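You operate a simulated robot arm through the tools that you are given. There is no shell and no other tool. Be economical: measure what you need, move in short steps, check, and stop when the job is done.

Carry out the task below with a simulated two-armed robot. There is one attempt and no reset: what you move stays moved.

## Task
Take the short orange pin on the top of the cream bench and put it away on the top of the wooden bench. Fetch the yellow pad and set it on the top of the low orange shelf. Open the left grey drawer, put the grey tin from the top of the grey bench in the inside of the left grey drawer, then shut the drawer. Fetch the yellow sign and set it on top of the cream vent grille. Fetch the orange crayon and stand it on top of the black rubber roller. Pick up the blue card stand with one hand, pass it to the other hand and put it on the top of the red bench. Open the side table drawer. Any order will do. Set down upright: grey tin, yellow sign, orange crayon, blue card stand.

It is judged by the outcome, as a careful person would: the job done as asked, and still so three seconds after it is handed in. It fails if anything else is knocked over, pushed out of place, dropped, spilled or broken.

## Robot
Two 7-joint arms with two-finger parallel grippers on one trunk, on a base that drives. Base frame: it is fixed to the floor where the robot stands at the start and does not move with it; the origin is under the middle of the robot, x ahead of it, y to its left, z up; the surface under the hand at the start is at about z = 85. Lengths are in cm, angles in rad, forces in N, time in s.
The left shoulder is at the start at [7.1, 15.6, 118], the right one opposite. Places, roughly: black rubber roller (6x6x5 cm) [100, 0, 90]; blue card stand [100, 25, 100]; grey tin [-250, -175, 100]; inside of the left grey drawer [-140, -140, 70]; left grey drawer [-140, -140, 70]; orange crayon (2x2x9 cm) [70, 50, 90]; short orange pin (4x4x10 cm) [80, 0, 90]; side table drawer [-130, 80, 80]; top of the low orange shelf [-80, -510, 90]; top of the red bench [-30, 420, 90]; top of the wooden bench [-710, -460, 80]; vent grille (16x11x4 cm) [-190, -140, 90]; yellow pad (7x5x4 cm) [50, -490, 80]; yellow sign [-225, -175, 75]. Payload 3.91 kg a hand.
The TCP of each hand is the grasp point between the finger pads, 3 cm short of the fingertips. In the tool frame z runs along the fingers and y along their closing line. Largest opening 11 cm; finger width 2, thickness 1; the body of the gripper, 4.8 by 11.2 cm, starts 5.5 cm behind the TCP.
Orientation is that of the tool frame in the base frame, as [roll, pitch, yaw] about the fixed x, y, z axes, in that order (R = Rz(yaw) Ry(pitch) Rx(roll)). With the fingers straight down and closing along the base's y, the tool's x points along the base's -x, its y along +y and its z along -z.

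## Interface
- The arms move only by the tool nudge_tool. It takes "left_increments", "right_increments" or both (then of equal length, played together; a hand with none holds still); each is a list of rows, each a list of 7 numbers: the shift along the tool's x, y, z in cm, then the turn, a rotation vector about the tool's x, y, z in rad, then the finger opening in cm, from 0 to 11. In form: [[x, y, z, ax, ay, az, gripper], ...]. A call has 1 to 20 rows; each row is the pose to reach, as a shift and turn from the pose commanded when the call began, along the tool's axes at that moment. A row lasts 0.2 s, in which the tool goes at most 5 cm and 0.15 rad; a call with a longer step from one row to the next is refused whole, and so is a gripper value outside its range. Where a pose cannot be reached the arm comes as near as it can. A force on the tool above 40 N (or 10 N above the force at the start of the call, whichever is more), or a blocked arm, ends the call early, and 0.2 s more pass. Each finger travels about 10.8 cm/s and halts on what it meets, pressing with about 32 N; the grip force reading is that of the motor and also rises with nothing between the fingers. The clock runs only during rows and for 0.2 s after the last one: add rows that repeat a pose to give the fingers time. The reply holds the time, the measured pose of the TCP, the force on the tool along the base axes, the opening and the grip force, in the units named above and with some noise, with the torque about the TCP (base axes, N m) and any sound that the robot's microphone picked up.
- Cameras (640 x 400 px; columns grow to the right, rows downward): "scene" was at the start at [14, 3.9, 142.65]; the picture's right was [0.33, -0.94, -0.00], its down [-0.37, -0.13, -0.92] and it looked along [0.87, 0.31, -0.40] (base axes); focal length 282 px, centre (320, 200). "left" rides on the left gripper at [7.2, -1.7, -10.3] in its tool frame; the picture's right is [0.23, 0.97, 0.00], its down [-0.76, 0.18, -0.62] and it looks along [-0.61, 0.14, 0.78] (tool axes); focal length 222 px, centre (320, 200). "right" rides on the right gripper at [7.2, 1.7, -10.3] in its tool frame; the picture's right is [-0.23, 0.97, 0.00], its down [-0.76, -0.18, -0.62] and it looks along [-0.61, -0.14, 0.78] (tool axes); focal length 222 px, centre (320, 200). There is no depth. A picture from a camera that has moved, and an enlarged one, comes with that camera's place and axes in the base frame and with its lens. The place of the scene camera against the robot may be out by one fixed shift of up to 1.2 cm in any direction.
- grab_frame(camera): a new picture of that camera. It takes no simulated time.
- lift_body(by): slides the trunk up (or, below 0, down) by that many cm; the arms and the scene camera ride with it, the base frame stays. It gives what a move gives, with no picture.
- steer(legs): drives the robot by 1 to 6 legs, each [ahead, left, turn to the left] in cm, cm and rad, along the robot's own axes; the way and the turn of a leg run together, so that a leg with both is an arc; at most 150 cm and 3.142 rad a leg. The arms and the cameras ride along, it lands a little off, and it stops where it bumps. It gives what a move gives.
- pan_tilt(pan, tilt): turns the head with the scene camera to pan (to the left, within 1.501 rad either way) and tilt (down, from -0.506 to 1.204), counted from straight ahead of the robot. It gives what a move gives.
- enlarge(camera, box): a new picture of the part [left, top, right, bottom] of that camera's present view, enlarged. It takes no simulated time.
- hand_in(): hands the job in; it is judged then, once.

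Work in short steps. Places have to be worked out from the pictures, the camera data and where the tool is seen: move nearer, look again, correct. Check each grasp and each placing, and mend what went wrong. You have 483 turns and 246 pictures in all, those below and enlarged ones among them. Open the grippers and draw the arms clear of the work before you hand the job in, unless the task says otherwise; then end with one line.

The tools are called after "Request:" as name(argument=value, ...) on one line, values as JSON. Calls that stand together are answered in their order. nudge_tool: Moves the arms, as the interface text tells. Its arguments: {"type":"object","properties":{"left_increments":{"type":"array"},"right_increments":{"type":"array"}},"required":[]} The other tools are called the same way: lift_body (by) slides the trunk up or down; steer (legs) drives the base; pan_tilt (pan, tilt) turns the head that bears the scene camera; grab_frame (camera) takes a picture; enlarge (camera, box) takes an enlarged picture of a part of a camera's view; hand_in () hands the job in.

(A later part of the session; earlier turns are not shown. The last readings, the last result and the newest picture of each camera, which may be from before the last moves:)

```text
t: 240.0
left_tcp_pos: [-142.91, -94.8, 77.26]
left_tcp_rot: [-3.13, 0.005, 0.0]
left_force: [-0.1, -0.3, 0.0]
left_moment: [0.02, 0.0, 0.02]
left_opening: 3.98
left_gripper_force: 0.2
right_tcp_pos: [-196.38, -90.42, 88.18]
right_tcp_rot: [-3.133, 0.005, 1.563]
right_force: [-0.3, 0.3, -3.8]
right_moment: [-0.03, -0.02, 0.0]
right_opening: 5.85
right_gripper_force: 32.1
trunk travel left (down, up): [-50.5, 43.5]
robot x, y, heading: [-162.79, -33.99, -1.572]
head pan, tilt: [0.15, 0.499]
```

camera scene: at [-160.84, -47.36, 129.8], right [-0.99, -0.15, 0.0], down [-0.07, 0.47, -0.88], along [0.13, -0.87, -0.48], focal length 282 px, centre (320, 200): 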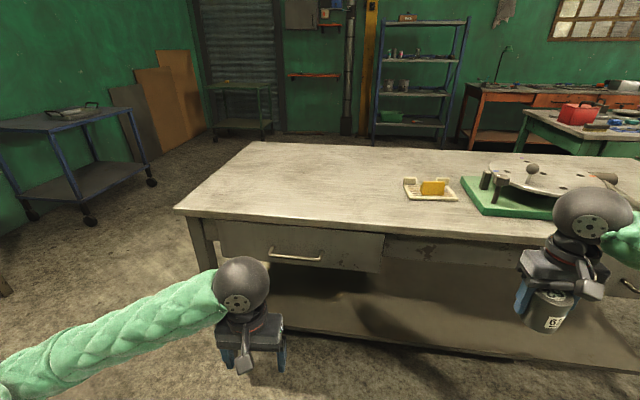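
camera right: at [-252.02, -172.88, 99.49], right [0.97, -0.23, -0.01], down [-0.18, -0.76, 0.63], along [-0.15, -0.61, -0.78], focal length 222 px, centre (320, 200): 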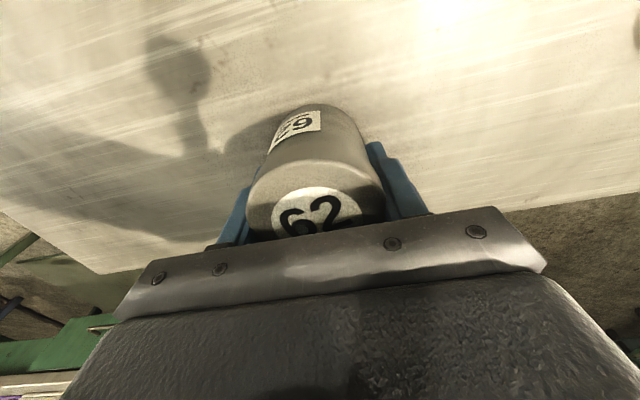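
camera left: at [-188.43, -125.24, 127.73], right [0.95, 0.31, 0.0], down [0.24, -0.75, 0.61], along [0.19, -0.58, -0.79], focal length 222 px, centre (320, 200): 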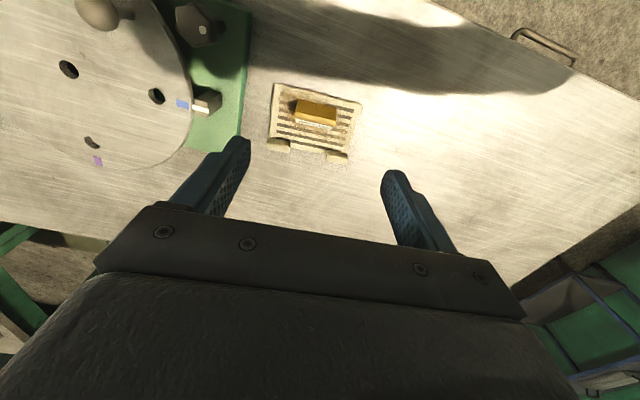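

Now pitch the hand up to horizontal, pointing at the drawer.

Request:
nudge_tool(left_increments=[[0, 0, 0, -0.14, 0, 0, 4], [0, 0, 0, -0.28, 0, 0, 4], [0, 0, 0, -0.42, 0, 0, 4], [0, 0, 0, -0.56, 0, 0, 4], [0, 0, 1, -0.7, 0, 0, 4], [0, 0, 2, -0.84, 0, 0, 4], [0, 0, 3, -0.98, 0, 0, 4], [0, 0, 4, -1.12, 0, 0, 4], [0, 0, 5, -1.26, 0, 0, 4], [0, 0, 6, -1.4, 0, 0, 4], [0, 0, 6, -1.5, 0, 0, 4], [0, 0, 6, -1.571, 0, 0, 4], [0, 0, 6, -1.571, 0, 0, 4]])

Request:
grab_frame(camera="left")

Request:
grab_frame(camera="scene")

```text
t: 242.8
left_tcp_pos: [-143.0, -94.81, 71.16]
left_tcp_rot: [1.582, 0.007, 0.001]
left_force: [-0.5, 0.0, -0.2]
left_moment: [0.01, 0.02, 0.02]
left_opening: 4.02
left_gripper_force: 0.0
right_tcp_pos: [-196.29, -90.42, 88.27]
right_tcp_rot: [-3.132, 0.006, 1.564]
right_force: [0.4, -0.2, -3.0]
right_moment: [-0.03, 0.01, 0.02]
right_opening: 5.85
right_gripper_force: 31.9
trunk travel left (down, up): [-50.5, 43.5]
robot x, y, heading: [-162.2, -34.01, -1.57]
head pan, tilt: [0.15, 0.499]
```

```text
136 pictures are left
camera left: at [-135.76, -84.33, 69.46], right [0.23, -0.01, 0.97], down [-0.76, 0.62, 0.19], along [-0.61, -0.78, 0.14], focal length 222 px, centre (320, 200)
```

left: 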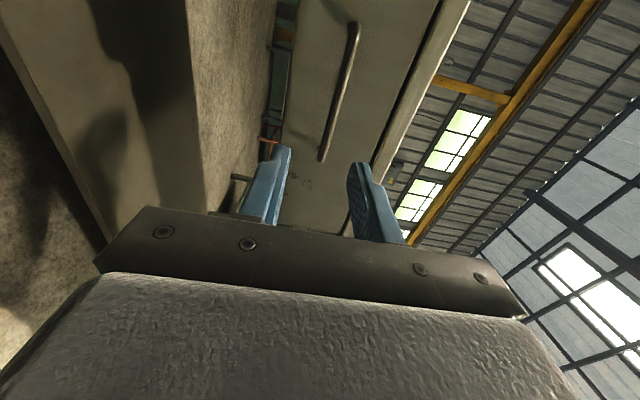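

```text
135 pictures are left
camera scene: at [-160.84, -47.36, 129.8], right [-0.99, -0.15, 0.0], down [-0.07, 0.47, -0.88], along [0.13, -0.87, -0.48], focal length 282 px, centre (320, 200)
```

scene: 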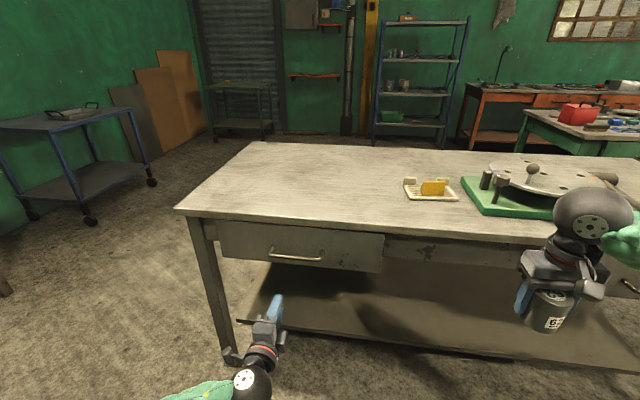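

Hand horizontal. Bar appears at z≈73; raise 1.7 and advance 10.

Request:
nudge_tool(left_increments=[[0, 1, 3, 0, 0, 0, 4], [0, 1.7, 6, 0, 0, 0, 4], [0, 1.7, 9, 0, 0, 0, 4], [0, 1.7, 10, 0, 0, 0, 4], [0, 1.7, 10, 0, 0, 0, 4]])

Request:
grab_frame(camera="left")

```text
t: 244.0
left_tcp_pos: [-143.04, -104.84, 72.62]
left_tcp_rot: [1.583, 0.006, -0.001]
left_force: [0.3, 0.0, 0.6]
left_moment: [0.02, -0.02, 0.02]
left_opening: 3.98
left_gripper_force: 0.1
right_tcp_pos: [-196.38, -90.44, 88.13]
right_tcp_rot: [-3.132, 0.005, 1.565]
right_force: [-0.5, 0.5, -2.7]
right_moment: [0.01, 0.02, -0.02]
right_opening: 5.84
right_gripper_force: 31.1
trunk travel left (down, up): [-50.5, 43.5]
robot x, y, heading: [-162.22, -33.88, -1.569]
head pan, tilt: [0.15, 0.499]
```

```text
134 pictures are left
camera left: at [-135.78, -94.41, 71.04], right [0.23, -0.01, 0.97], down [-0.76, 0.62, 0.19], along [-0.61, -0.78, 0.14], focal length 222 px, centre (320, 200)
```

left: 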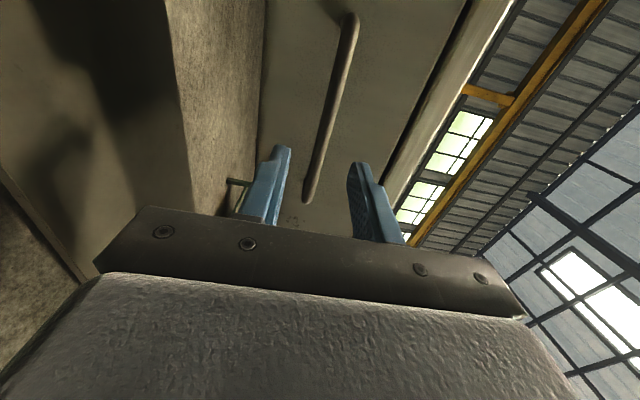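

Triangulated: bar at y≈−113.1, z≈73.2. Advance 7, up 0.5, and close.

Request:
nudge_tool(left_increments=[[0, 0.5, 2, 0, 0, 0, 4], [0, 0.5, 4, 0, 0, 0, 4], [0, 0.5, 6, 0, 0, 0, 4], [0, 0.5, 7, 0, 0, 0, 4], [0, 0.5, 7, 0, 0, 0, 2.5], [0, 0.5, 7, 0, 0, 0, 1], [0, 0.5, 7, 0, 0, 0, 0], [0, 0.5, 7, 0, 0, 0, 0]])

Request:
grab_frame(camera="left")

```text
t: 245.8
left_tcp_pos: [-143.11, -111.7, 72.98]
left_tcp_rot: [1.583, 0.005, 0.0]
left_force: [-0.6, -0.4, -6.5]
left_moment: [0.12, -0.39, 0.16]
left_opening: 1.2
left_gripper_force: 44.9
right_tcp_pos: [-196.39, -90.59, 88.09]
right_tcp_rot: [-3.13, 0.005, 1.564]
right_force: [0.4, 0.2, -3.8]
right_moment: [-0.03, -0.01, 0.02]
right_opening: 5.82
right_gripper_force: 31.6
trunk travel left (down, up): [-50.5, 43.5]
robot x, y, heading: [-162.61, -34.32, -1.57]
head pan, tilt: [0.15, 0.499]
```

```text
133 pictures are left
camera left: at [-135.77, -101.39, 71.34], right [0.23, -0.01, 0.97], down [-0.76, 0.62, 0.19], along [-0.61, -0.78, 0.13], focal length 222 px, centre (320, 200)
```

left: 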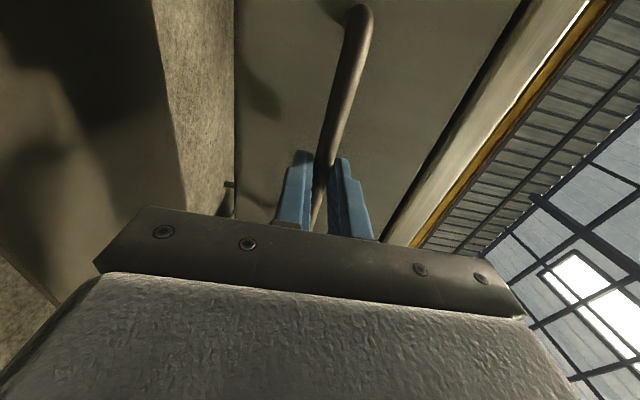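

The handle is gripped. Pull back with the arm.

Request:
nudge_tool(left_increments=[[0, 0, -2, 0, 0, 0, 0], [0, 0, -4, 0, 0, 0, 0], [0, 0, -6, 0, 0, 0, 0], [0, 0, -8, 0, 0, 0, 0], [0, 0, -10, 0, 0, 0, 0], [0, 0, -12, 0, 0, 0, 0], [0, 0, -14, 0, 0, 0, 0], [0, 0, -16, 0, 0, 0, 0], [0, 0, -18, 0, 0, 0, 0], [0, 0, -18, 0, 0, 0, 0]])

Request:
grab_frame(camera="scene")

```text
t: 247.9
left_tcp_pos: [-143.02, -93.79, 73.01]
left_tcp_rot: [1.589, 0.005, 0.002]
left_force: [1.5, 0.4, -12.2]
left_moment: [0.25, -0.42, -0.13]
left_opening: 1.18
left_gripper_force: 45.3
right_tcp_pos: [-196.32, -90.48, 88.21]
right_tcp_rot: [-3.131, 0.006, 1.564]
right_force: [0.0, 0.6, -2.8]
right_moment: [-0.02, 0.02, -0.01]
right_opening: 5.81
right_gripper_force: 32.6
trunk travel left (down, up): [-50.5, 43.5]
robot x, y, heading: [-162.29, -34.23, -1.574]
head pan, tilt: [0.15, 0.499]
stopped in row 10 (left hand): the force on the tool passed its limit at 41 N (the readings are from after the stop); the commanded pose is now the measured one
```

```text
132 pictures are left
camera scene: at [-160.81, -47.39, 129.85], right [-0.99, -0.15, 0.0], down [-0.07, 0.47, -0.88], along [0.13, -0.87, -0.48], focal length 282 px, centre (320, 200)
```

scene: 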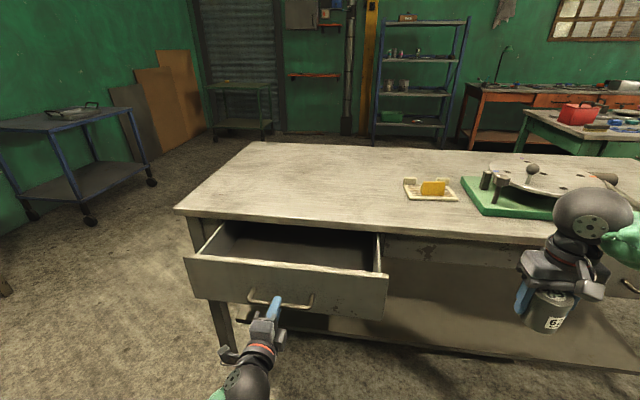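

Drawer is open ~18 cm. Release the handle, back the left hand off, and shift the robot left so the drawer is before the right hand.

Request:
nudge_tool(left_increments=[[0, 0, 0, 0, 0, 0, 2], [0, 0, 0, 0, 0, 0, 3.5], [0, 0, -2, 0, 0, 0, 3.5], [0, 0, -5, 0, 0, 0, 3.5], [0, 0, -9, 0, 0, 0, 3.5]], right_increments=[[0, 0, -3, 0, 0, 0, 3], [0, 0, -6, 0, 0, 0, 3], [0, 0, -9, 0, 0, 0, 3], [0, 0, -12, 0, 0, 0, 3], [0, 0, -15, 0, 0, 0, 3]])

Request:
steer(legs=[[-2, 0, 0], [0, 34, 0]])

Request:
grab_frame(camera="scene")

```text
t: 249.1
left_tcp_pos: [-143.08, -84.6, 73.2]
left_tcp_rot: [1.585, 0.005, 0.0]
left_force: [-0.4, 0.2, 0.5]
left_moment: [-0.03, -0.01, 0.02]
left_opening: 3.49
left_gripper_force: 0.2
right_tcp_pos: [-196.22, -90.11, 103.22]
right_tcp_rot: [-3.133, 0.007, 1.562]
right_force: [0.2, -0.5, -2.2]
right_moment: [-0.01, -0.02, -0.02]
right_opening: 5.86
right_gripper_force: 31.6
trunk travel left (down, up): [-50.5, 43.5]
robot x, y, heading: [-162.79, -33.7, -1.572]
head pan, tilt: [0.15, 0.499]
```

```text
t: 251.7
left_tcp_pos: [-108.88, -82.73, 73.15]
left_tcp_rot: [1.586, 0.007, 0.001]
left_force: [0.5, -0.4, 0.6]
left_moment: [-0.01, 0.0, 0.01]
left_opening: 3.52
left_gripper_force: 0.0
right_tcp_pos: [-161.99, -88.44, 103.25]
right_tcp_rot: [-3.131, 0.004, 1.565]
right_force: [0.8, 0.4, -2.5]
right_moment: [-0.04, 0.0, -0.03]
right_opening: 5.84
right_gripper_force: 32.2
trunk travel left (down, up): [-50.5, 43.5]
robot x, y, heading: [-128.34, -32.07, -1.569]
head pan, tilt: [0.15, 0.499]
```

```text
131 pictures are left
camera scene: at [-126.69, -45.35, 129.8], right [-0.99, -0.15, 0.0], down [-0.07, 0.47, -0.88], along [0.13, -0.87, -0.48], focal length 282 px, centre (320, 200)
```

scene: 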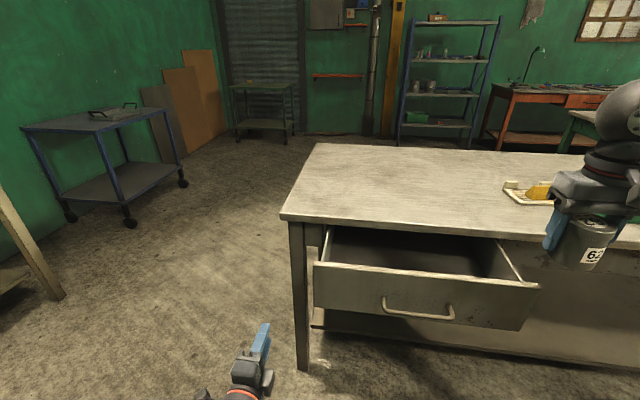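

Move the tin over the drawer opening at about (−150, −107.5).

Request:
nudge_tool(right_increments=[[-4, 2.5, 0, 0, 0, 0, 3], [-8, 5, 0, 0, 0, 0, 3], [-12, 7.5, 0, 0, 0, 0, 3], [-16, 10, 0, 0, 0, 0, 3], [-19, 12, 0, 0, 0, 0, 3], [-19, 12, 0, 0, 0, 0, 3]])

Request:
grab_frame(camera="right")

Request:
grab_frame(camera="scene")

```text
t: 253.1
left_tcp_pos: [-109.02, -82.75, 73.18]
left_tcp_rot: [1.587, 0.005, 0.003]
left_force: [0.2, 0.4, 0.3]
left_moment: [-0.01, 0.01, 0.02]
left_opening: 3.52
left_gripper_force: 0.0
right_tcp_pos: [-150.3, -107.63, 103.25]
right_tcp_rot: [-3.13, 0.004, 1.565]
right_force: [0.7, -0.2, -3.3]
right_moment: [-0.02, 0.01, 0.02]
right_opening: 5.85
right_gripper_force: 32.6
trunk travel left (down, up): [-50.5, 43.5]
robot x, y, heading: [-128.24, -31.98, -1.568]
head pan, tilt: [0.15, 0.499]
```

```text
130 pictures are left
camera right: at [-148.44, -100.4, 113.52], right [0.97, -0.23, -0.01], down [-0.18, -0.76, 0.63], along [-0.15, -0.61, -0.78], focal length 222 px, centre (320, 200)
```

right: 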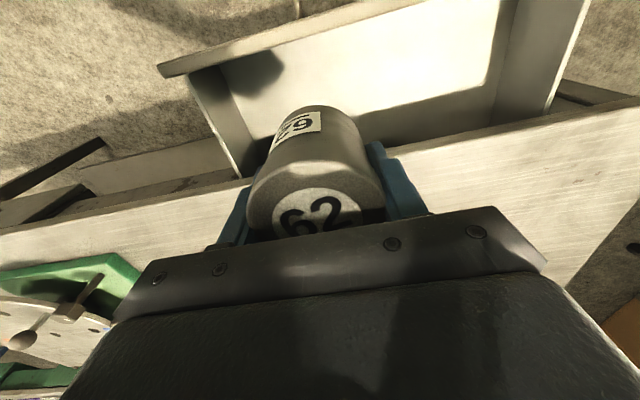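

```text
129 pictures are left
camera scene: at [-126.82, -45.34, 129.81], right [-0.99, -0.15, 0.0], down [-0.07, 0.47, -0.88], along [0.13, -0.87, -0.48], focal length 282 px, centre (320, 200)
```

scene: 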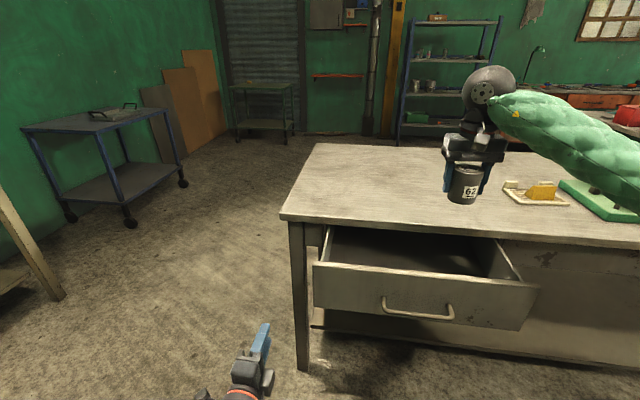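

The opening is ~14 cm, tight with the hand camera behind. I'll go back and pull the drawer out further with the left hand.

Request:
nudge_tool(right_increments=[[4, 0, 0, 0, 0, 0, 3], [8, 0, 0, 0, 0, 0, 3], [12, 0, 0, 0, 0, 0, 3], [16, 0, 0, 0, 0, 0, 3], [19, 0, 0, 0, 0, 0, 3]])

Request:
steer(legs=[[0, -33, 0]])

Request:
grab_frame(camera="left")

```text
t: 254.3
left_tcp_pos: [-108.98, -82.6, 73.19]
left_tcp_rot: [1.587, 0.004, 0.003]
left_force: [0.6, 0.7, -0.3]
left_moment: [0.03, 0.0, 0.01]
left_opening: 3.5
left_gripper_force: 0.1
right_tcp_pos: [-150.02, -88.6, 103.0]
right_tcp_rot: [-3.132, 0.006, 1.568]
right_force: [0.8, 0.0, -2.1]
right_moment: [-0.03, 0.0, 0.03]
right_opening: 5.81
right_gripper_force: 31.9
trunk travel left (down, up): [-50.5, 43.5]
robot x, y, heading: [-128.45, -32.0, -1.573]
head pan, tilt: [0.15, 0.499]
```

```text
t: 256.5
left_tcp_pos: [-142.12, -82.76, 73.12]
left_tcp_rot: [1.587, 0.005, 0.005]
left_force: [-0.7, -0.4, -0.2]
left_moment: [0.04, 0.02, 0.01]
left_opening: 3.53
left_gripper_force: 0.1
right_tcp_pos: [-183.33, -88.63, 102.93]
right_tcp_rot: [-3.133, 0.006, 1.569]
right_force: [0.0, 0.4, -3.0]
right_moment: [0.02, -0.02, -0.03]
right_opening: 5.85
right_gripper_force: 31.9
trunk travel left (down, up): [-50.5, 43.5]
robot x, y, heading: [-161.39, -32.23, -1.569]
head pan, tilt: [0.15, 0.499]
```

```text
128 pictures are left
camera left: at [-134.92, -72.27, 71.61], right [0.23, -0.01, 0.97], down [-0.76, 0.62, 0.19], along [-0.6, -0.79, 0.13], focal length 222 px, centre (320, 200)
```

left: 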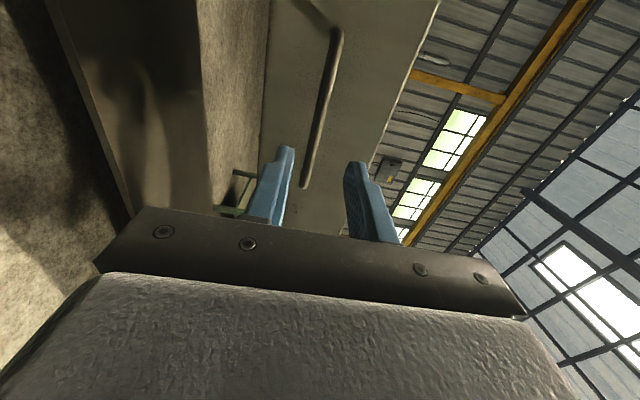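

Advance 11 cm to the bar, close, and pull.

Request:
nudge_tool(left_increments=[[0, 0, 3, 0, 0, 0, 4], [0, 0, 6, 0, 0, 0, 4], [0, 0, 9, 0, 0, 0, 4], [0, 0, 11, 0, 0, 0, 4], [0, 0, 11, 0, 0, 0, 2], [0, 0, 11, 0, 0, 0, 0], [0, 0, 11, 0, 0, 0, 0], [0, 0, 9, 0, 0, 0, 0], [0, 0, 7, 0, 0, 0, 0], [0, 0, 5, 0, 0, 0, 0], [0, 0, 3, 0, 0, 0, 0], [0, 0, 3, 0, 0, 0, 0]])

Request:
grab_frame(camera="scene")

```text
t: 259.1
left_tcp_pos: [-142.18, -85.76, 72.9]
left_tcp_rot: [1.59, 0.006, 0.004]
left_force: [-1.8, -0.8, -21.9]
left_moment: [0.36, -0.39, -0.03]
left_opening: 1.16
left_gripper_force: 44.5
right_tcp_pos: [-183.15, -88.85, 102.94]
right_tcp_rot: [-3.131, 0.003, 1.568]
right_force: [0.0, -0.2, -3.2]
right_moment: [0.0, 0.01, 0.02]
right_opening: 5.85
right_gripper_force: 32.2
trunk travel left (down, up): [-50.5, 43.5]
robot x, y, heading: [-161.54, -32.25, -1.564]
head pan, tilt: [0.15, 0.499]
```

```text
127 pictures are left
camera scene: at [-160.02, -45.54, 129.77], right [-0.99, -0.15, 0.0], down [-0.07, 0.47, -0.88], along [0.13, -0.87, -0.48], focal length 282 px, centre (320, 200)
```

scene: 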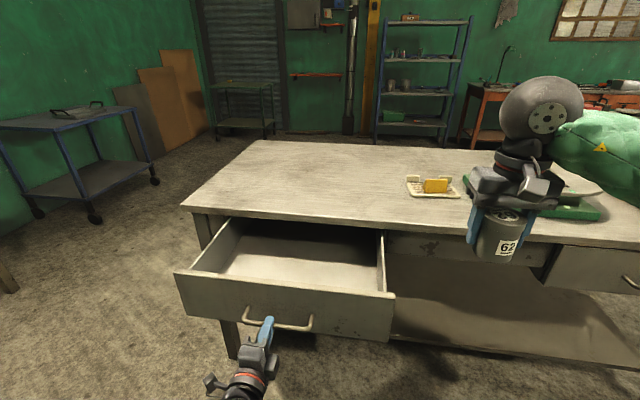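

Now ~26 cm open. Release, back off, shift left again.

Request:
nudge_tool(left_increments=[[0, 0, 0, 0, 0, 0, 2], [0, 0, 0, 0, 0, 0, 3.5], [0, 0, -2, 0, 0, 0, 3.5], [0, 0, -5, 0, 0, 0, 3.5], [0, 0, -8, 0, 0, 0, 3.5]])

Request:
steer(legs=[[-3, 0, 0], [0, 33, 0]])

Request:
nudge_tool(right_increments=[[-4, 0, 0, 0, 0, 0, 3], [-8, 0, 0, 0, 0, 0, 3], [-12, 0, 0, 0, 0, 0, 3], [-16, 0, 0, 0, 0, 0, 3], [-19.5, 0, 0, 0, 0, 0, 3], [-19.5, 0, 0, 0, 0, 0, 3]])

Request:
grab_frame(camera="right")

```text
t: 260.3
left_tcp_pos: [-142.32, -78.43, 72.28]
left_tcp_rot: [1.585, 0.007, 0.004]
left_force: [-0.4, -0.7, -0.1]
left_moment: [-0.02, 0.04, -0.01]
left_opening: 3.48
left_gripper_force: 0.0
left hand out of reach, approached as far as the arm can: row 5
right_tcp_pos: [-183.21, -88.77, 103.11]
right_tcp_rot: [-3.13, 0.006, 1.567]
right_force: [0.9, 0.2, -1.8]
right_moment: [-0.02, 0.05, 0.0]
right_opening: 5.88
right_gripper_force: 32.4
trunk travel left (down, up): [-50.5, 43.5]
robot x, y, heading: [-161.76, -32.05, -1.57]
head pan, tilt: [0.15, 0.499]
```

```text
t: 262.9
left_tcp_pos: [-109.35, -75.34, 72.11]
left_tcp_rot: [1.584, 0.007, 0.004]
left_force: [0.3, 0.7, 0.9]
left_moment: [0.01, 0.02, -0.04]
left_opening: 3.47
left_gripper_force: 0.1
right_tcp_pos: [-150.21, -85.6, 103.03]
right_tcp_rot: [-3.131, 0.005, 1.568]
right_force: [0.0, -0.2, -3.4]
right_moment: [0.0, 0.03, 0.02]
right_opening: 5.85
right_gripper_force: 31.7
trunk travel left (down, up): [-50.5, 43.5]
robot x, y, heading: [-128.5, -29.03, -1.571]
head pan, tilt: [0.15, 0.499]
```

```text
t: 264.3
left_tcp_pos: [-109.44, -75.32, 72.09]
left_tcp_rot: [1.585, 0.005, 0.004]
left_force: [0.3, -0.4, 0.1]
left_moment: [0.0, 0.04, 0.0]
left_opening: 3.47
left_gripper_force: 0.0
right_tcp_pos: [-150.47, -105.28, 103.03]
right_tcp_rot: [-3.131, 0.004, 1.566]
right_force: [-0.9, 0.2, -3.2]
right_moment: [-0.01, 0.04, 0.0]
right_opening: 5.81
right_gripper_force: 32.1
trunk travel left (down, up): [-50.5, 43.5]
robot x, y, heading: [-128.9, -28.74, -1.577]
head pan, tilt: [0.15, 0.499]
```

```text
126 pictures are left
camera right: at [-148.66, -98.02, 113.33], right [0.97, -0.23, -0.01], down [-0.17, -0.76, 0.63], along [-0.15, -0.61, -0.78], focal length 222 px, centre (320, 200)
```

right: 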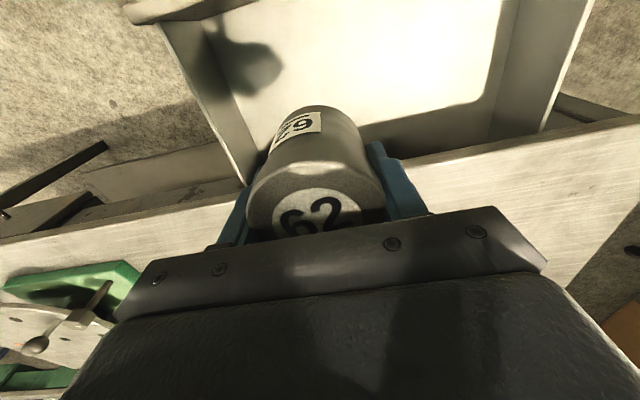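

Good clearance now. Descend into the drawer: first to z≈79.

Request:
nudge_tool(right_increments=[[-1, 0, 3, 0, 0, 0, 3], [-1.2, 0, 7, 0, 0, 0, 3], [-1.2, 0, 11, 0, 0, 0, 3], [-1.2, 0, 15, 0, 0, 0, 3], [-1.2, 0, 19, 0, 0, 0, 3], [-1.2, 0, 23, 0, 0, 0, 3], [-1.2, 0, 24, 0, 0, 0, 3], [-1.2, 0, 24, 0, 0, 0, 3]])

Request:
grab_frame(camera="right")

Request:
grab_frame(camera="scene")

```text
t: 266.1
left_tcp_pos: [-109.59, -75.42, 72.13]
left_tcp_rot: [1.587, 0.004, 0.004]
left_force: [0.1, 0.3, 0.0]
left_moment: [0.0, 0.0, 0.05]
left_opening: 3.49
left_gripper_force: 0.0
right_tcp_pos: [-150.83, -106.44, 79.15]
right_tcp_rot: [-3.132, 0.006, 1.568]
right_force: [-0.6, 0.5, -2.5]
right_moment: [0.0, 0.0, -0.02]
right_opening: 5.83
right_gripper_force: 32.2
trunk travel left (down, up): [-50.5, 43.5]
robot x, y, heading: [-128.96, -29.01, -1.571]
head pan, tilt: [0.15, 0.499]
```

```text
125 pictures are left
camera right: at [-148.92, -99.23, 89.34], right [0.97, -0.23, -0.01], down [-0.17, -0.76, 0.63], along [-0.15, -0.61, -0.78], focal length 222 px, centre (320, 200)
```

right: 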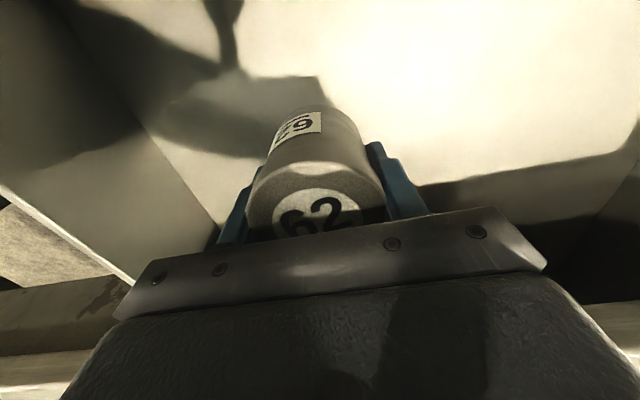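

```text
124 pictures are left
camera scene: at [-127.12, -42.36, 129.8], right [-0.99, -0.15, 0.0], down [-0.07, 0.47, -0.88], along [0.13, -0.87, -0.48], focal length 282 px, centre (320, 200)
```

scene: 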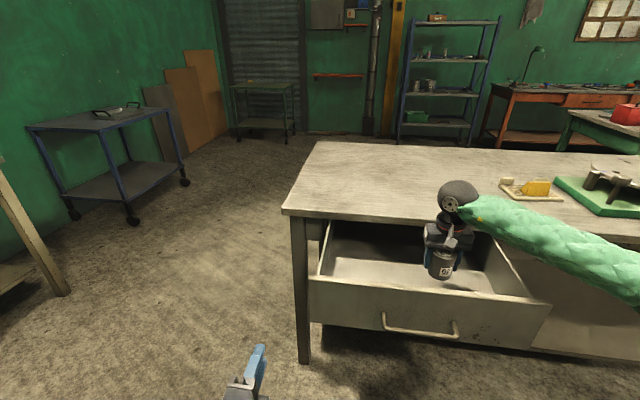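

Continue down in small steps until contact.

Request:
nudge_tool(right_increments=[[0, 0, 1, 0, 0, 0, 3], [0, 0, 2, 0, 0, 0, 3], [0, 0, 3, 0, 0, 0, 3], [0, 0, 4, 0, 0, 0, 3], [0, 0, 4, 0, 0, 0, 3]])

Request:
enlarge(camera="scene", box=[380, 160, 560, 310])

```text
t: 267.3
left_tcp_pos: [-109.37, -75.39, 72.11]
left_tcp_rot: [1.588, 0.005, 0.004]
left_force: [0.3, -0.2, -0.7]
left_moment: [0.01, 0.0, 0.0]
left_opening: 3.49
left_gripper_force: 0.1
right_tcp_pos: [-150.65, -106.49, 75.12]
right_tcp_rot: [-3.132, 0.003, 1.568]
right_force: [-0.6, 0.4, -2.7]
right_moment: [-0.04, 0.04, 0.0]
right_opening: 5.85
right_gripper_force: 32.2
trunk travel left (down, up): [-50.5, 43.5]
robot x, y, heading: [-128.8, -29.05, -1.574]
head pan, tilt: [0.15, 0.499]
```

```text
2.67 times, centred on (470, 235) of scene
camera zoom: at [-127.11, -42.35, 129.8], right [-0.99, -0.15, 0.0], down [-0.07, 0.47, -0.88], along [0.13, -0.87, -0.48], focal length 752 px, centre (-80, 107)
```

zoom: 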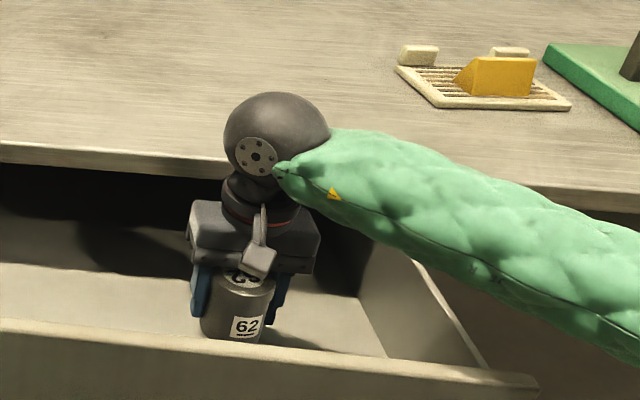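

Request:
nudge_tool(right_increments=[[0, 0, 0.7, 0, 0, 0, 3], [0, 0, 1.4, 0, 0, 0, 3], [0, 0, 2.1, 0, 0, 0, 3], [0, 0, 2.8, 0, 0, 0, 3], [0, 0, 2.8, 0, 0, 0, 3]])

Request:
enlarge(camera="scene", box=[380, 160, 560, 310])

```text
t: 268.5
left_tcp_pos: [-109.39, -75.34, 72.14]
left_tcp_rot: [1.584, 0.007, 0.004]
left_force: [0.2, 0.5, -0.1]
left_moment: [-0.02, -0.02, -0.04]
left_opening: 3.5
left_gripper_force: 0.0
right_tcp_pos: [-150.7, -106.54, 72.38]
right_tcp_rot: [-3.132, 0.009, 1.567]
right_force: [-0.7, -1.4, 4.6]
right_moment: [-0.03, -0.18, -0.04]
right_opening: 5.84
right_gripper_force: 31.4
trunk travel left (down, up): [-50.5, 43.5]
robot x, y, heading: [-128.65, -29.16, -1.572]
head pan, tilt: [0.15, 0.499]
```

```text
2.67 times, centred on (470, 235) of scene
camera zoom: at [-127.11, -42.31, 129.82], right [-0.99, -0.15, 0.0], down [-0.07, 0.47, -0.88], along [0.13, -0.87, -0.48], focal length 752 px, centre (-80, 107)
```

zoom: 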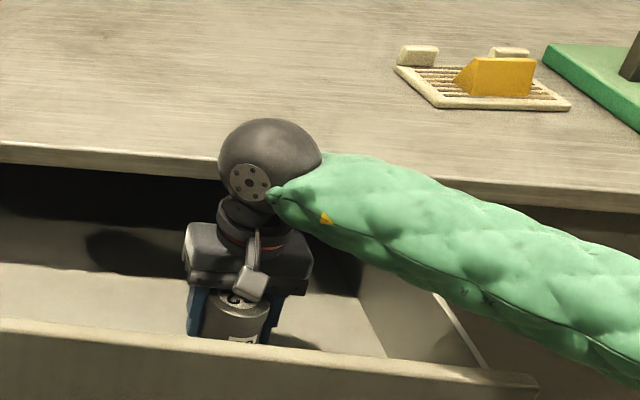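

Contact begins at z 72.4. Settle slightly, open, and lift out.

Request:
nudge_tool(right_increments=[[0, 0, 0.2, 0, 0, 0, 3], [0, 0, 0.2, 0, 0, 0, 6.5], [0, 0, 0.2, 0, 0, 0, 8], [0, 0, 0.2, 0, 0, 0, 8.5], [0, 0, -2, 0, 0, 0, 8.5], [0, 0, -5, 0, 0, 0, 8.5], [0, 0, -9, 0, 0, 0, 8.5], [0, 0, -13, 0, 0, 0, 8.5], [0, 0, -17, 0, 0, 0, 8.5], [0, 0, -21, 0, 0, 0, 8.5], [0, 0, -25, 0, 0, 0, 8.5], [0, 0, -30, 0, 0, 0, 8.5], [4, 0, -32, 0, 0, 0, 8.5], [8, 0, -32, 0, 0, 0, 8.5], [12, 0, -32, 0, 0, 0, 8.5], [16, 0, -32, 0, 0, 0, 8.5], [20, 0, -32, 0, 0, 0, 8.5]])

Request:
grab_frame(camera="scene")

Request:
grab_frame(camera="right")

```text
t: 272.1
left_tcp_pos: [-109.35, -75.4, 72.07]
left_tcp_rot: [1.584, 0.005, 0.003]
left_force: [-0.2, -0.2, -0.4]
left_moment: [-0.04, -0.05, 0.0]
left_opening: 3.49
left_gripper_force: 0.1
right_tcp_pos: [-150.21, -86.27, 104.11]
right_tcp_rot: [-3.13, 0.007, 1.567]
right_force: [-0.9, 0.4, 0.3]
right_moment: [-0.02, -0.04, -0.04]
right_opening: 8.51
right_gripper_force: 0.0
trunk travel left (down, up): [-50.5, 43.5]
robot x, y, heading: [-128.6, -29.12, -1.569]
head pan, tilt: [0.15, 0.499]
```

```text
121 pictures are left
camera scene: at [-127.11, -42.27, 129.81], right [-0.99, -0.15, 0.0], down [-0.07, 0.47, -0.88], along [0.13, -0.87, -0.48], focal length 282 px, centre (320, 200)
```

scene: 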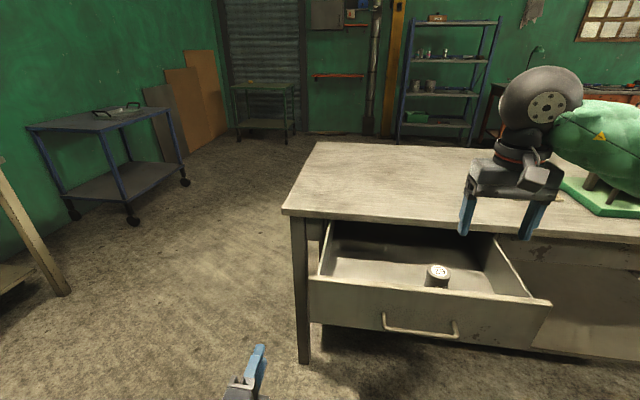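

```text
120 pictures are left
camera right: at [-148.45, -79.1, 114.49], right [0.97, -0.23, -0.01], down [-0.17, -0.76, 0.63], along [-0.15, -0.61, -0.78], focal length 222 px, centre (320, 200)
```

right: 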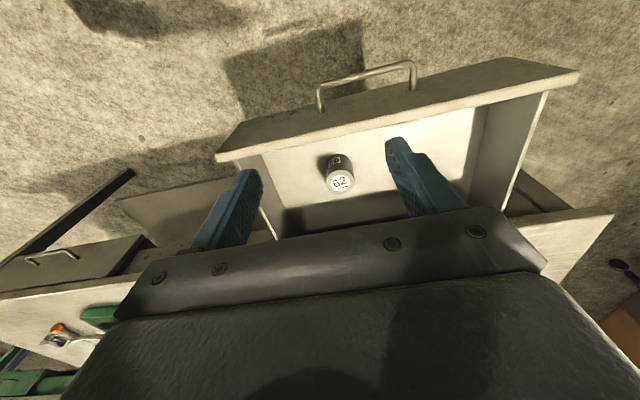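

Tin stands upright in the drawer. Go back right, grip the handle with the left hand, and push the drawer closed.

Request:
steer(legs=[[0, -33, 0]])

Request:
nudge_tool(left_increments=[[0, 0.8, 2, 0, 0, 0, 4], [0, 0.8, 4, 0, 0, 0, 4], [0, 0.8, 7, 0, 0, 0, 4], [0, 0.8, 10, 0, 0, 0, 4], [0, 0.8, 10.6, 0, 0, 0, 4], [0, 0.8, 10.6, 0, 0, 0, 2], [0, 0.8, 10.6, 0, 0, 0, 0], [0, 0.8, 10.6, 0, 0, 0, 0]])

Request:
grab_frame(camera="left")

```text
t: 274.3
left_tcp_pos: [-142.56, -75.44, 72.23]
left_tcp_rot: [1.585, 0.006, 0.005]
left_force: [0.4, 0.0, -0.9]
left_moment: [-0.02, 0.0, 0.01]
left_opening: 3.53
left_gripper_force: 0.1
right_tcp_pos: [-183.52, -86.41, 104.19]
right_tcp_rot: [-3.132, 0.005, 1.569]
right_force: [0.1, 0.7, 0.1]
right_moment: [0.02, 0.0, 0.01]
right_opening: 8.5
right_gripper_force: 0.0
trunk travel left (down, up): [-50.5, 43.5]
robot x, y, heading: [-161.63, -29.06, -1.571]
head pan, tilt: [0.15, 0.499]
```

```text
t: 276.1
left_tcp_pos: [-142.64, -85.91, 72.98]
left_tcp_rot: [1.583, 0.005, 0.004]
left_force: [0.6, -3.8, 9.3]
left_moment: [-0.12, -0.31, -0.09]
left_opening: 1.19
left_gripper_force: 44.9
right_tcp_pos: [-183.4, -86.46, 104.24]
right_tcp_rot: [-3.13, 0.004, 1.566]
right_force: [0.0, -0.5, -0.5]
right_moment: [0.02, 0.03, 0.01]
right_opening: 8.52
right_gripper_force: 0.1
trunk travel left (down, up): [-50.5, 43.5]
robot x, y, heading: [-161.8, -29.15, -1.563]
head pan, tilt: [0.15, 0.499]
```

```text
119 pictures are left
camera left: at [-135.35, -75.68, 71.33], right [0.23, -0.01, 0.97], down [-0.76, 0.62, 0.19], along [-0.6, -0.79, 0.13], focal length 222 px, centre (320, 200)
```

left: 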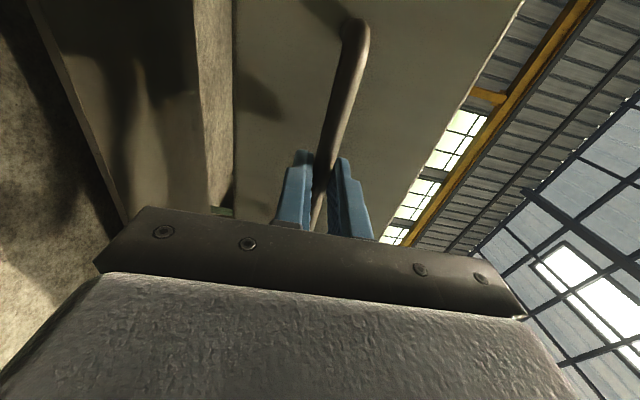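

Handle gripped. Push the drawer in smoothly.

Request:
nudge_tool(left_increments=[[0, 0, 1, 0, 0, 0, 0], [0, 0, 2.5, 0, 0, 0, 0], [0, 0, 4, 0, 0, 0, 0], [0, 0, 5.5, 0, 0, 0, 0], [0, 0, 7, 0, 0, 0, 0], [0, 0, 8.5, 0, 0, 0, 0], [0, 0, 10, 0, 0, 0, 0], [0, 0, 11.5, 0, 0, 0, 0], [0, 0, 13, 0, 0, 0, 0], [0, 0, 14.5, 0, 0, 0, 0], [0, 0, 16, 0, 0, 0, 0], [0, 0, 17.5, 0, 0, 0, 0], [0, 0, 19, 0, 0, 0, 0], [0, 0, 20.5, 0, 0, 0, 0], [0, 0, 22, 0, 0, 0, 0], [0, 0, 23.5, 0, 0, 0, 0], [0, 0, 24.7, 0, 0, 0, 0], [0, 0, 25.5, 0, 0, 0, 0], [0, 0, 26.1, 0, 0, 0, 0], [0, 0, 26.1, 0, 0, 0, 0]])

Request:
grab_frame(camera="scene")

```text
t: 278.2
left_tcp_pos: [-142.53, -99.59, 72.87]
left_tcp_rot: [1.577, 0.005, 0.001]
left_force: [-1.0, -3.4, 16.2]
left_moment: [-0.31, -0.36, -0.46]
left_opening: 1.18
left_gripper_force: 45.4
right_tcp_pos: [-183.38, -86.49, 104.14]
right_tcp_rot: [-3.13, 0.004, 1.568]
right_force: [-0.2, -0.2, -0.4]
right_moment: [0.02, -0.02, -0.01]
right_opening: 8.5
right_gripper_force: 0.0
trunk travel left (down, up): [-50.5, 43.5]
robot x, y, heading: [-161.74, -29.09, -1.566]
head pan, tilt: [0.15, 0.499]
stopped in row 10 (left hand): the force on the tool passed its limit at 40 N (the readings are from after the stop); the commanded pose is now the measured one
```

```text
118 pictures are left
camera scene: at [-160.31, -42.41, 129.75], right [-0.99, -0.15, 0.0], down [-0.07, 0.47, -0.88], along [0.13, -0.87, -0.48], focal length 282 px, centre (320, 200)
```

scene: 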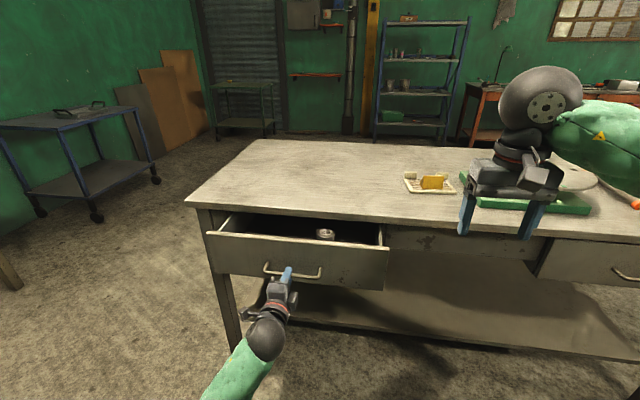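

Force limit reached from a small vertical bind; the drawer is moving fine. Relax downward slightly and continue.

Request:
nudge_tool(left_increments=[[0, -0.1, 0.5, 0, 0, 0, 0], [0, -0.1, 1.5, 0, 0, 0, 0], [0, -0.12, 2.5, 0, 0, 0, 0], [0, -0.12, 3.5, 0, 0, 0, 0], [0, -0.14, 4.5, 0, 0, 0, 0], [0, -0.14, 5.5, 0, 0, 0, 0], [0, -0.16, 6.5, 0, 0, 0, 0], [0, -0.16, 7.5, 0, 0, 0, 0], [0, -0.18, 8.5, 0, 0, 0, 0], [0, -0.18, 9.5, 0, 0, 0, 0], [0, -0.2, 10.5, 0, 0, 0, 0], [0, -0.2, 11.5, 0, 0, 0, 0], [0, -0.2, 12.3, 0, 0, 0, 0], [0, -0.2, 12.3, 0, 0, 0, 0]])

Request:
grab_frame(camera="scene")

```text
t: 279.9
left_tcp_pos: [-142.55, -106.27, 72.98]
left_tcp_rot: [1.573, 0.007, 0.001]
left_force: [-2.9, -3.5, 14.5]
left_moment: [-0.33, -0.41, -0.55]
left_opening: 1.17
left_gripper_force: 45.3
right_tcp_pos: [-183.43, -86.46, 104.07]
right_tcp_rot: [-3.131, 0.006, 1.568]
right_force: [0.3, -0.2, -0.9]
right_moment: [0.0, -0.02, 0.01]
right_opening: 8.53
right_gripper_force: 0.0
trunk travel left (down, up): [-50.5, 43.5]
robot x, y, heading: [-161.71, -29.0, -1.567]
head pan, tilt: [0.15, 0.499]
stopped in row 8 (left hand): the force on the tool passed its limit at 41 N (the readings are from after the stop); the commanded pose is now the measured one
```

```text
117 pictures are left
camera scene: at [-160.33, -42.42, 129.74], right [-0.99, -0.15, 0.0], down [-0.07, 0.47, -0.88], along [0.13, -0.87, -0.48], focal length 282 px, centre (320, 200)
```

scene: 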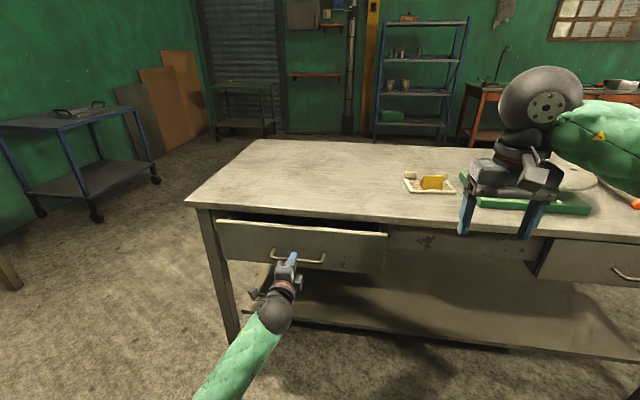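

The bind pushes the hand up, so relax upward instead and finish pushing.

Request:
nudge_tool(left_increments=[[0, 0.25, 0.3, 0, 0, 0, 0], [0, 0.35, 1, 0, 0, 0, 0], [0, 0.4, 2, 0, 0, 0, 0], [0, 0.4, 3, 0, 0, 0, 0], [0, 0.45, 4, 0, 0, 0, 0], [0, 0.45, 4.8, 0, 0, 0, 0], [0, 0.45, 5.4, 0, 0, 0, 0], [0, 0.45, 5.9, 0, 0, 0, 0], [0, 0.45, 5.9, 0, 0, 0, 0]])

Request:
grab_frame(camera="scene")

```text
t: 281.9
left_tcp_pos: [-142.64, -112.18, 72.87]
left_tcp_rot: [1.583, 0.006, 0.002]
left_force: [-8.9, 6.9, -15.9]
left_moment: [0.22, -0.41, 0.5]
left_opening: 1.17
left_gripper_force: 45.1
right_tcp_pos: [-183.53, -86.51, 104.14]
right_tcp_rot: [-3.132, 0.004, 1.568]
right_force: [0.3, 0.2, 0.2]
right_moment: [-0.02, 0.02, 0.0]
right_opening: 8.48
right_gripper_force: 0.2
trunk travel left (down, up): [-50.5, 43.5]
robot x, y, heading: [-161.88, -28.97, -1.568]
head pan, tilt: [0.15, 0.499]
```

```text
116 pictures are left
camera scene: at [-160.31, -42.53, 129.78], right [-0.99, -0.15, 0.0], down [-0.07, 0.47, -0.88], along [0.13, -0.87, -0.48], focal length 282 px, centre (320, 200)
```

scene: 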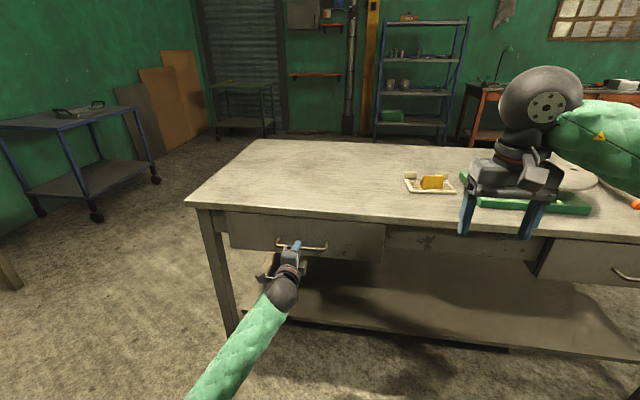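

Drawer shut (contact force at the stop). Release and back the hand away, then inspect.

Request:
nudge_tool(left_increments=[[0, 0, 0.2, 0, 0, 0, 0], [0, 0, 0, 0, 0, 0, 2], [0, 0, 0, 0, 0, 0, 3.5], [0, 0, -2, 0, 0, 0, 4], [0, 0, -5, 0, 0, 0, 4], [0, 0, -9, 0, 0, 0, 4], [0, 0, -13, 0, 0, 0, 4], [0, 0, -17, 0, 0, 0, 4]])

Request:
enlarge(camera="scene", box=[180, 180, 460, 320])

```text
t: 283.7
left_tcp_pos: [-142.51, -95.01, 73.23]
left_tcp_rot: [1.578, 0.005, 0.0]
left_force: [0.0, 0.3, 0.5]
left_moment: [0.02, 0.01, 0.0]
left_opening: 4.02
left_gripper_force: 0.0
right_tcp_pos: [-183.46, -86.47, 104.26]
right_tcp_rot: [-3.13, 0.006, 1.565]
right_force: [0.3, -0.8, -0.4]
right_moment: [-0.02, 0.02, 0.04]
right_opening: 8.5
right_gripper_force: 0.1
trunk travel left (down, up): [-50.5, 43.5]
robot x, y, heading: [-161.88, -29.27, -1.572]
head pan, tilt: [0.15, 0.499]
```

```text
2.29 times, centred on (320, 250) of scene
camera zoom: at [-160.29, -42.37, 129.82], right [-0.99, -0.15, 0.0], down [-0.07, 0.47, -0.88], along [0.13, -0.87, -0.48], focal length 645 px, centre (320, 86)
```

zoom: 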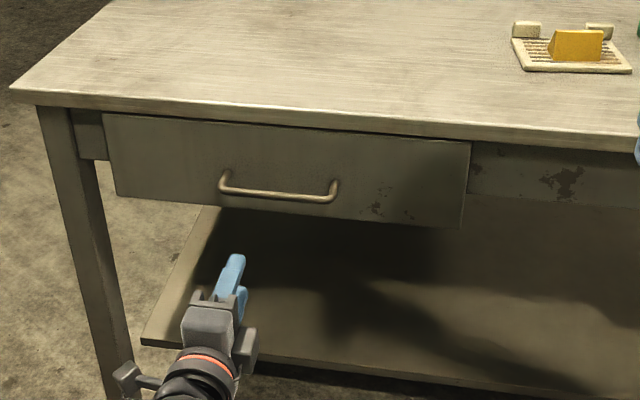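

Drawer is shut flush. Restore the left hand to pointing down.

Request:
nudge_tool(left_increments=[[0, 1, 0, 0.14, 0, 0, 4], [0, 2, 0, 0.28, 0, 0, 4], [0, 3, 0, 0.42, 0, 0, 4], [0, 4, 0, 0.56, 0, 0, 4], [0, 5, 0, 0.7, 0, 0, 4], [0, 6, 0, 0.84, 0, 0, 4], [0, 7, 0, 0.98, 0, 0, 4], [0, 8, 0, 1.12, 0, 0, 4], [0, 9, 0, 1.26, 0, 0, 4], [0, 10, 0, 1.4, 0, 0, 4], [0, 10, 0, 1.5, 0, 0, 4], [0, 10, 0, 1.563, 0, 0, 4]])

Request:
nudge_tool(left_increments=[[0, 0, -1, 0, 0, -0.14, 6], [0, 0, -2, 0, 0, -0.28, 6], [0, 0, -3, 0, 0, -0.42, 6], [0, 0, -4, 0, 0, -0.56, 6], [0, 0, -5, 0, 0, -0.7, 6], [0, 0, -6, 0, 0, -0.84, 6], [0, 0, -7, 0, 0, -0.98, 6], [0, 0, -8, 0, 0, -1.12, 6], [0, 0, -9, 0, 0, -1.26, 6], [0, 0, -10, 0, 0, -1.4, 6], [0, 0, -10, 0, 0, -1.5, 6], [0, 0, -10, 0, 0, -1.571, 6]])

Request:
lift_body(by=30)

```text
t: 286.3
left_tcp_pos: [-142.45, -95.17, 83.09]
left_tcp_rot: [-3.138, 0.006, 0.002]
left_force: [-0.4, -0.2, -1.1]
left_moment: [0.02, 0.02, 0.01]
left_opening: 3.98
left_gripper_force: 0.1
right_tcp_pos: [-183.36, -86.39, 104.15]
right_tcp_rot: [-3.131, 0.004, 1.568]
right_force: [-0.3, 0.6, -0.2]
right_moment: [0.01, 0.02, -0.01]
right_opening: 8.53
right_gripper_force: 0.1
trunk travel left (down, up): [-50.5, 43.5]
robot x, y, heading: [-161.86, -29.5, -1.572]
head pan, tilt: [0.15, 0.499]
```

```text
t: 288.9
left_tcp_pos: [-142.32, -95.19, 93.06]
left_tcp_rot: [-3.135, -0.002, 1.573]
left_force: [-1.0, -0.1, 0.3]
left_moment: [-0.02, 0.06, 0.03]
left_opening: 5.99
left_gripper_force: 0.0
right_tcp_pos: [-183.51, -86.53, 104.2]
right_tcp_rot: [-3.131, 0.004, 1.568]
right_force: [0.1, -0.3, 0.1]
right_moment: [-0.01, 0.01, 0.01]
right_opening: 8.48
right_gripper_force: 0.1
trunk travel left (down, up): [-50.5, 43.5]
robot x, y, heading: [-161.63, -29.41, -1.568]
head pan, tilt: [0.15, 0.499]
```

```text
t: 291.9
left_tcp_pos: [-142.34, -95.11, 123.16]
left_tcp_rot: [-3.134, -0.003, 1.573]
left_force: [-0.8, -0.1, -0.2]
left_moment: [-0.02, 0.02, 0.01]
left_opening: 5.97
left_gripper_force: 0.1
right_tcp_pos: [-183.42, -86.46, 134.12]
right_tcp_rot: [-3.132, 0.006, 1.569]
right_force: [0.0, -0.8, 0.2]
right_moment: [0.01, 0.02, 0.02]
right_opening: 8.51
right_gripper_force: 0.1
trunk travel left (down, up): [-80.5, 13.5]
robot x, y, heading: [-161.89, -29.14, -1.571]
head pan, tilt: [0.15, 0.499]
```

Next, the pin. Turn to face east and drive back to the cream bench.

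Request:
steer(legs=[[0, 0, 1.571], [140, 0, 0], [0, 40, 0], [29, 0, 0]])

Request:
pan_tilt(pan=0, tilt=0.6)

Request:
grab_frame(camera="scene")

Request:
grab_frame(camera="right")

```text
t: 306.4
left_tcp_pos: [72.56, 31.28, 123.17]
left_tcp_rot: [-3.135, -0.001, -3.132]
left_force: [0.9, 0.2, 0.0]
left_moment: [-0.01, 0.01, 0.01]
left_opening: 5.98
left_gripper_force: 0.0
right_tcp_pos: [64.1, -9.76, 134.23]
right_tcp_rot: [-3.131, 0.004, -3.14]
right_force: [-0.3, -0.1, -0.9]
right_moment: [0.03, 0.01, 0.01]
right_opening: 8.53
right_gripper_force: 0.1
trunk travel left (down, up): [-80.5, 13.5]
robot x, y, heading: [6.91, 11.34, 0.007]
head pan, tilt: [0.15, 0.499]
```

```text
t: 307.1
left_tcp_pos: [72.59, 31.26, 123.15]
left_tcp_rot: [-3.134, -0.001, -3.134]
left_force: [0.4, 0.3, -0.1]
left_moment: [-0.03, 0.01, 0.0]
left_opening: 6.0
left_gripper_force: 0.0
right_tcp_pos: [64.35, -9.86, 134.09]
right_tcp_rot: [-3.131, 0.006, 3.142]
right_force: [-0.5, 0.5, -0.5]
right_moment: [-0.02, 0.01, 0.05]
right_opening: 8.46
right_gripper_force: 0.0
trunk travel left (down, up): [-80.5, 13.5]
robot x, y, heading: [6.61, 11.33, 0.009]
head pan, tilt: [0.0, 0.6]
```

```text
114 pictures are left
camera scene: at [20.98, 12.28, 158.88], right [0.01, -1.0, 0.0], down [-0.57, 0.0, -0.82], along [0.82, 0.01, -0.57], focal length 282 px, centre (320, 200)
```

scene: 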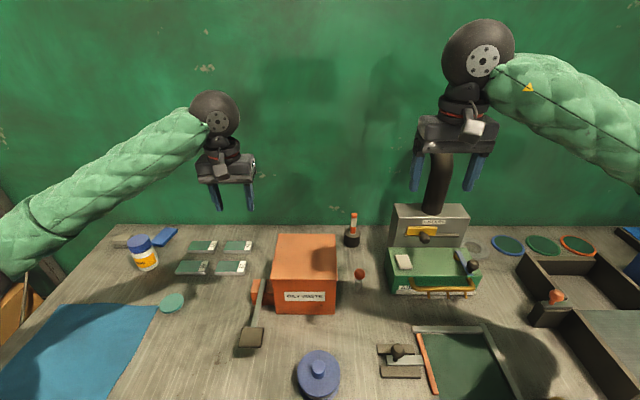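

```text
113 pictures are left
camera right: at [56.95, -8.17, 144.41], right [0.23, 0.97, -0.01], down [0.76, -0.17, 0.63], along [0.61, -0.15, -0.78], focal length 222 px, centre (320, 200)
```

right: 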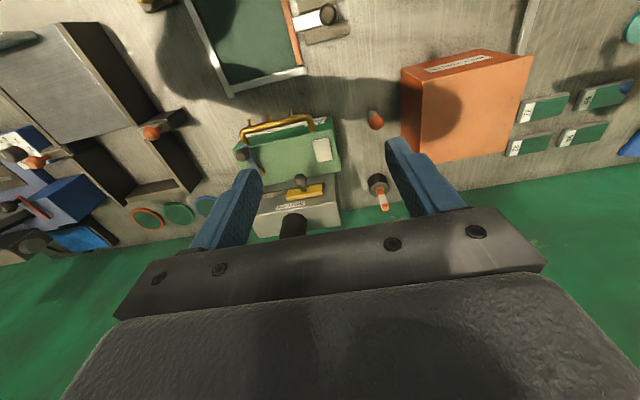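

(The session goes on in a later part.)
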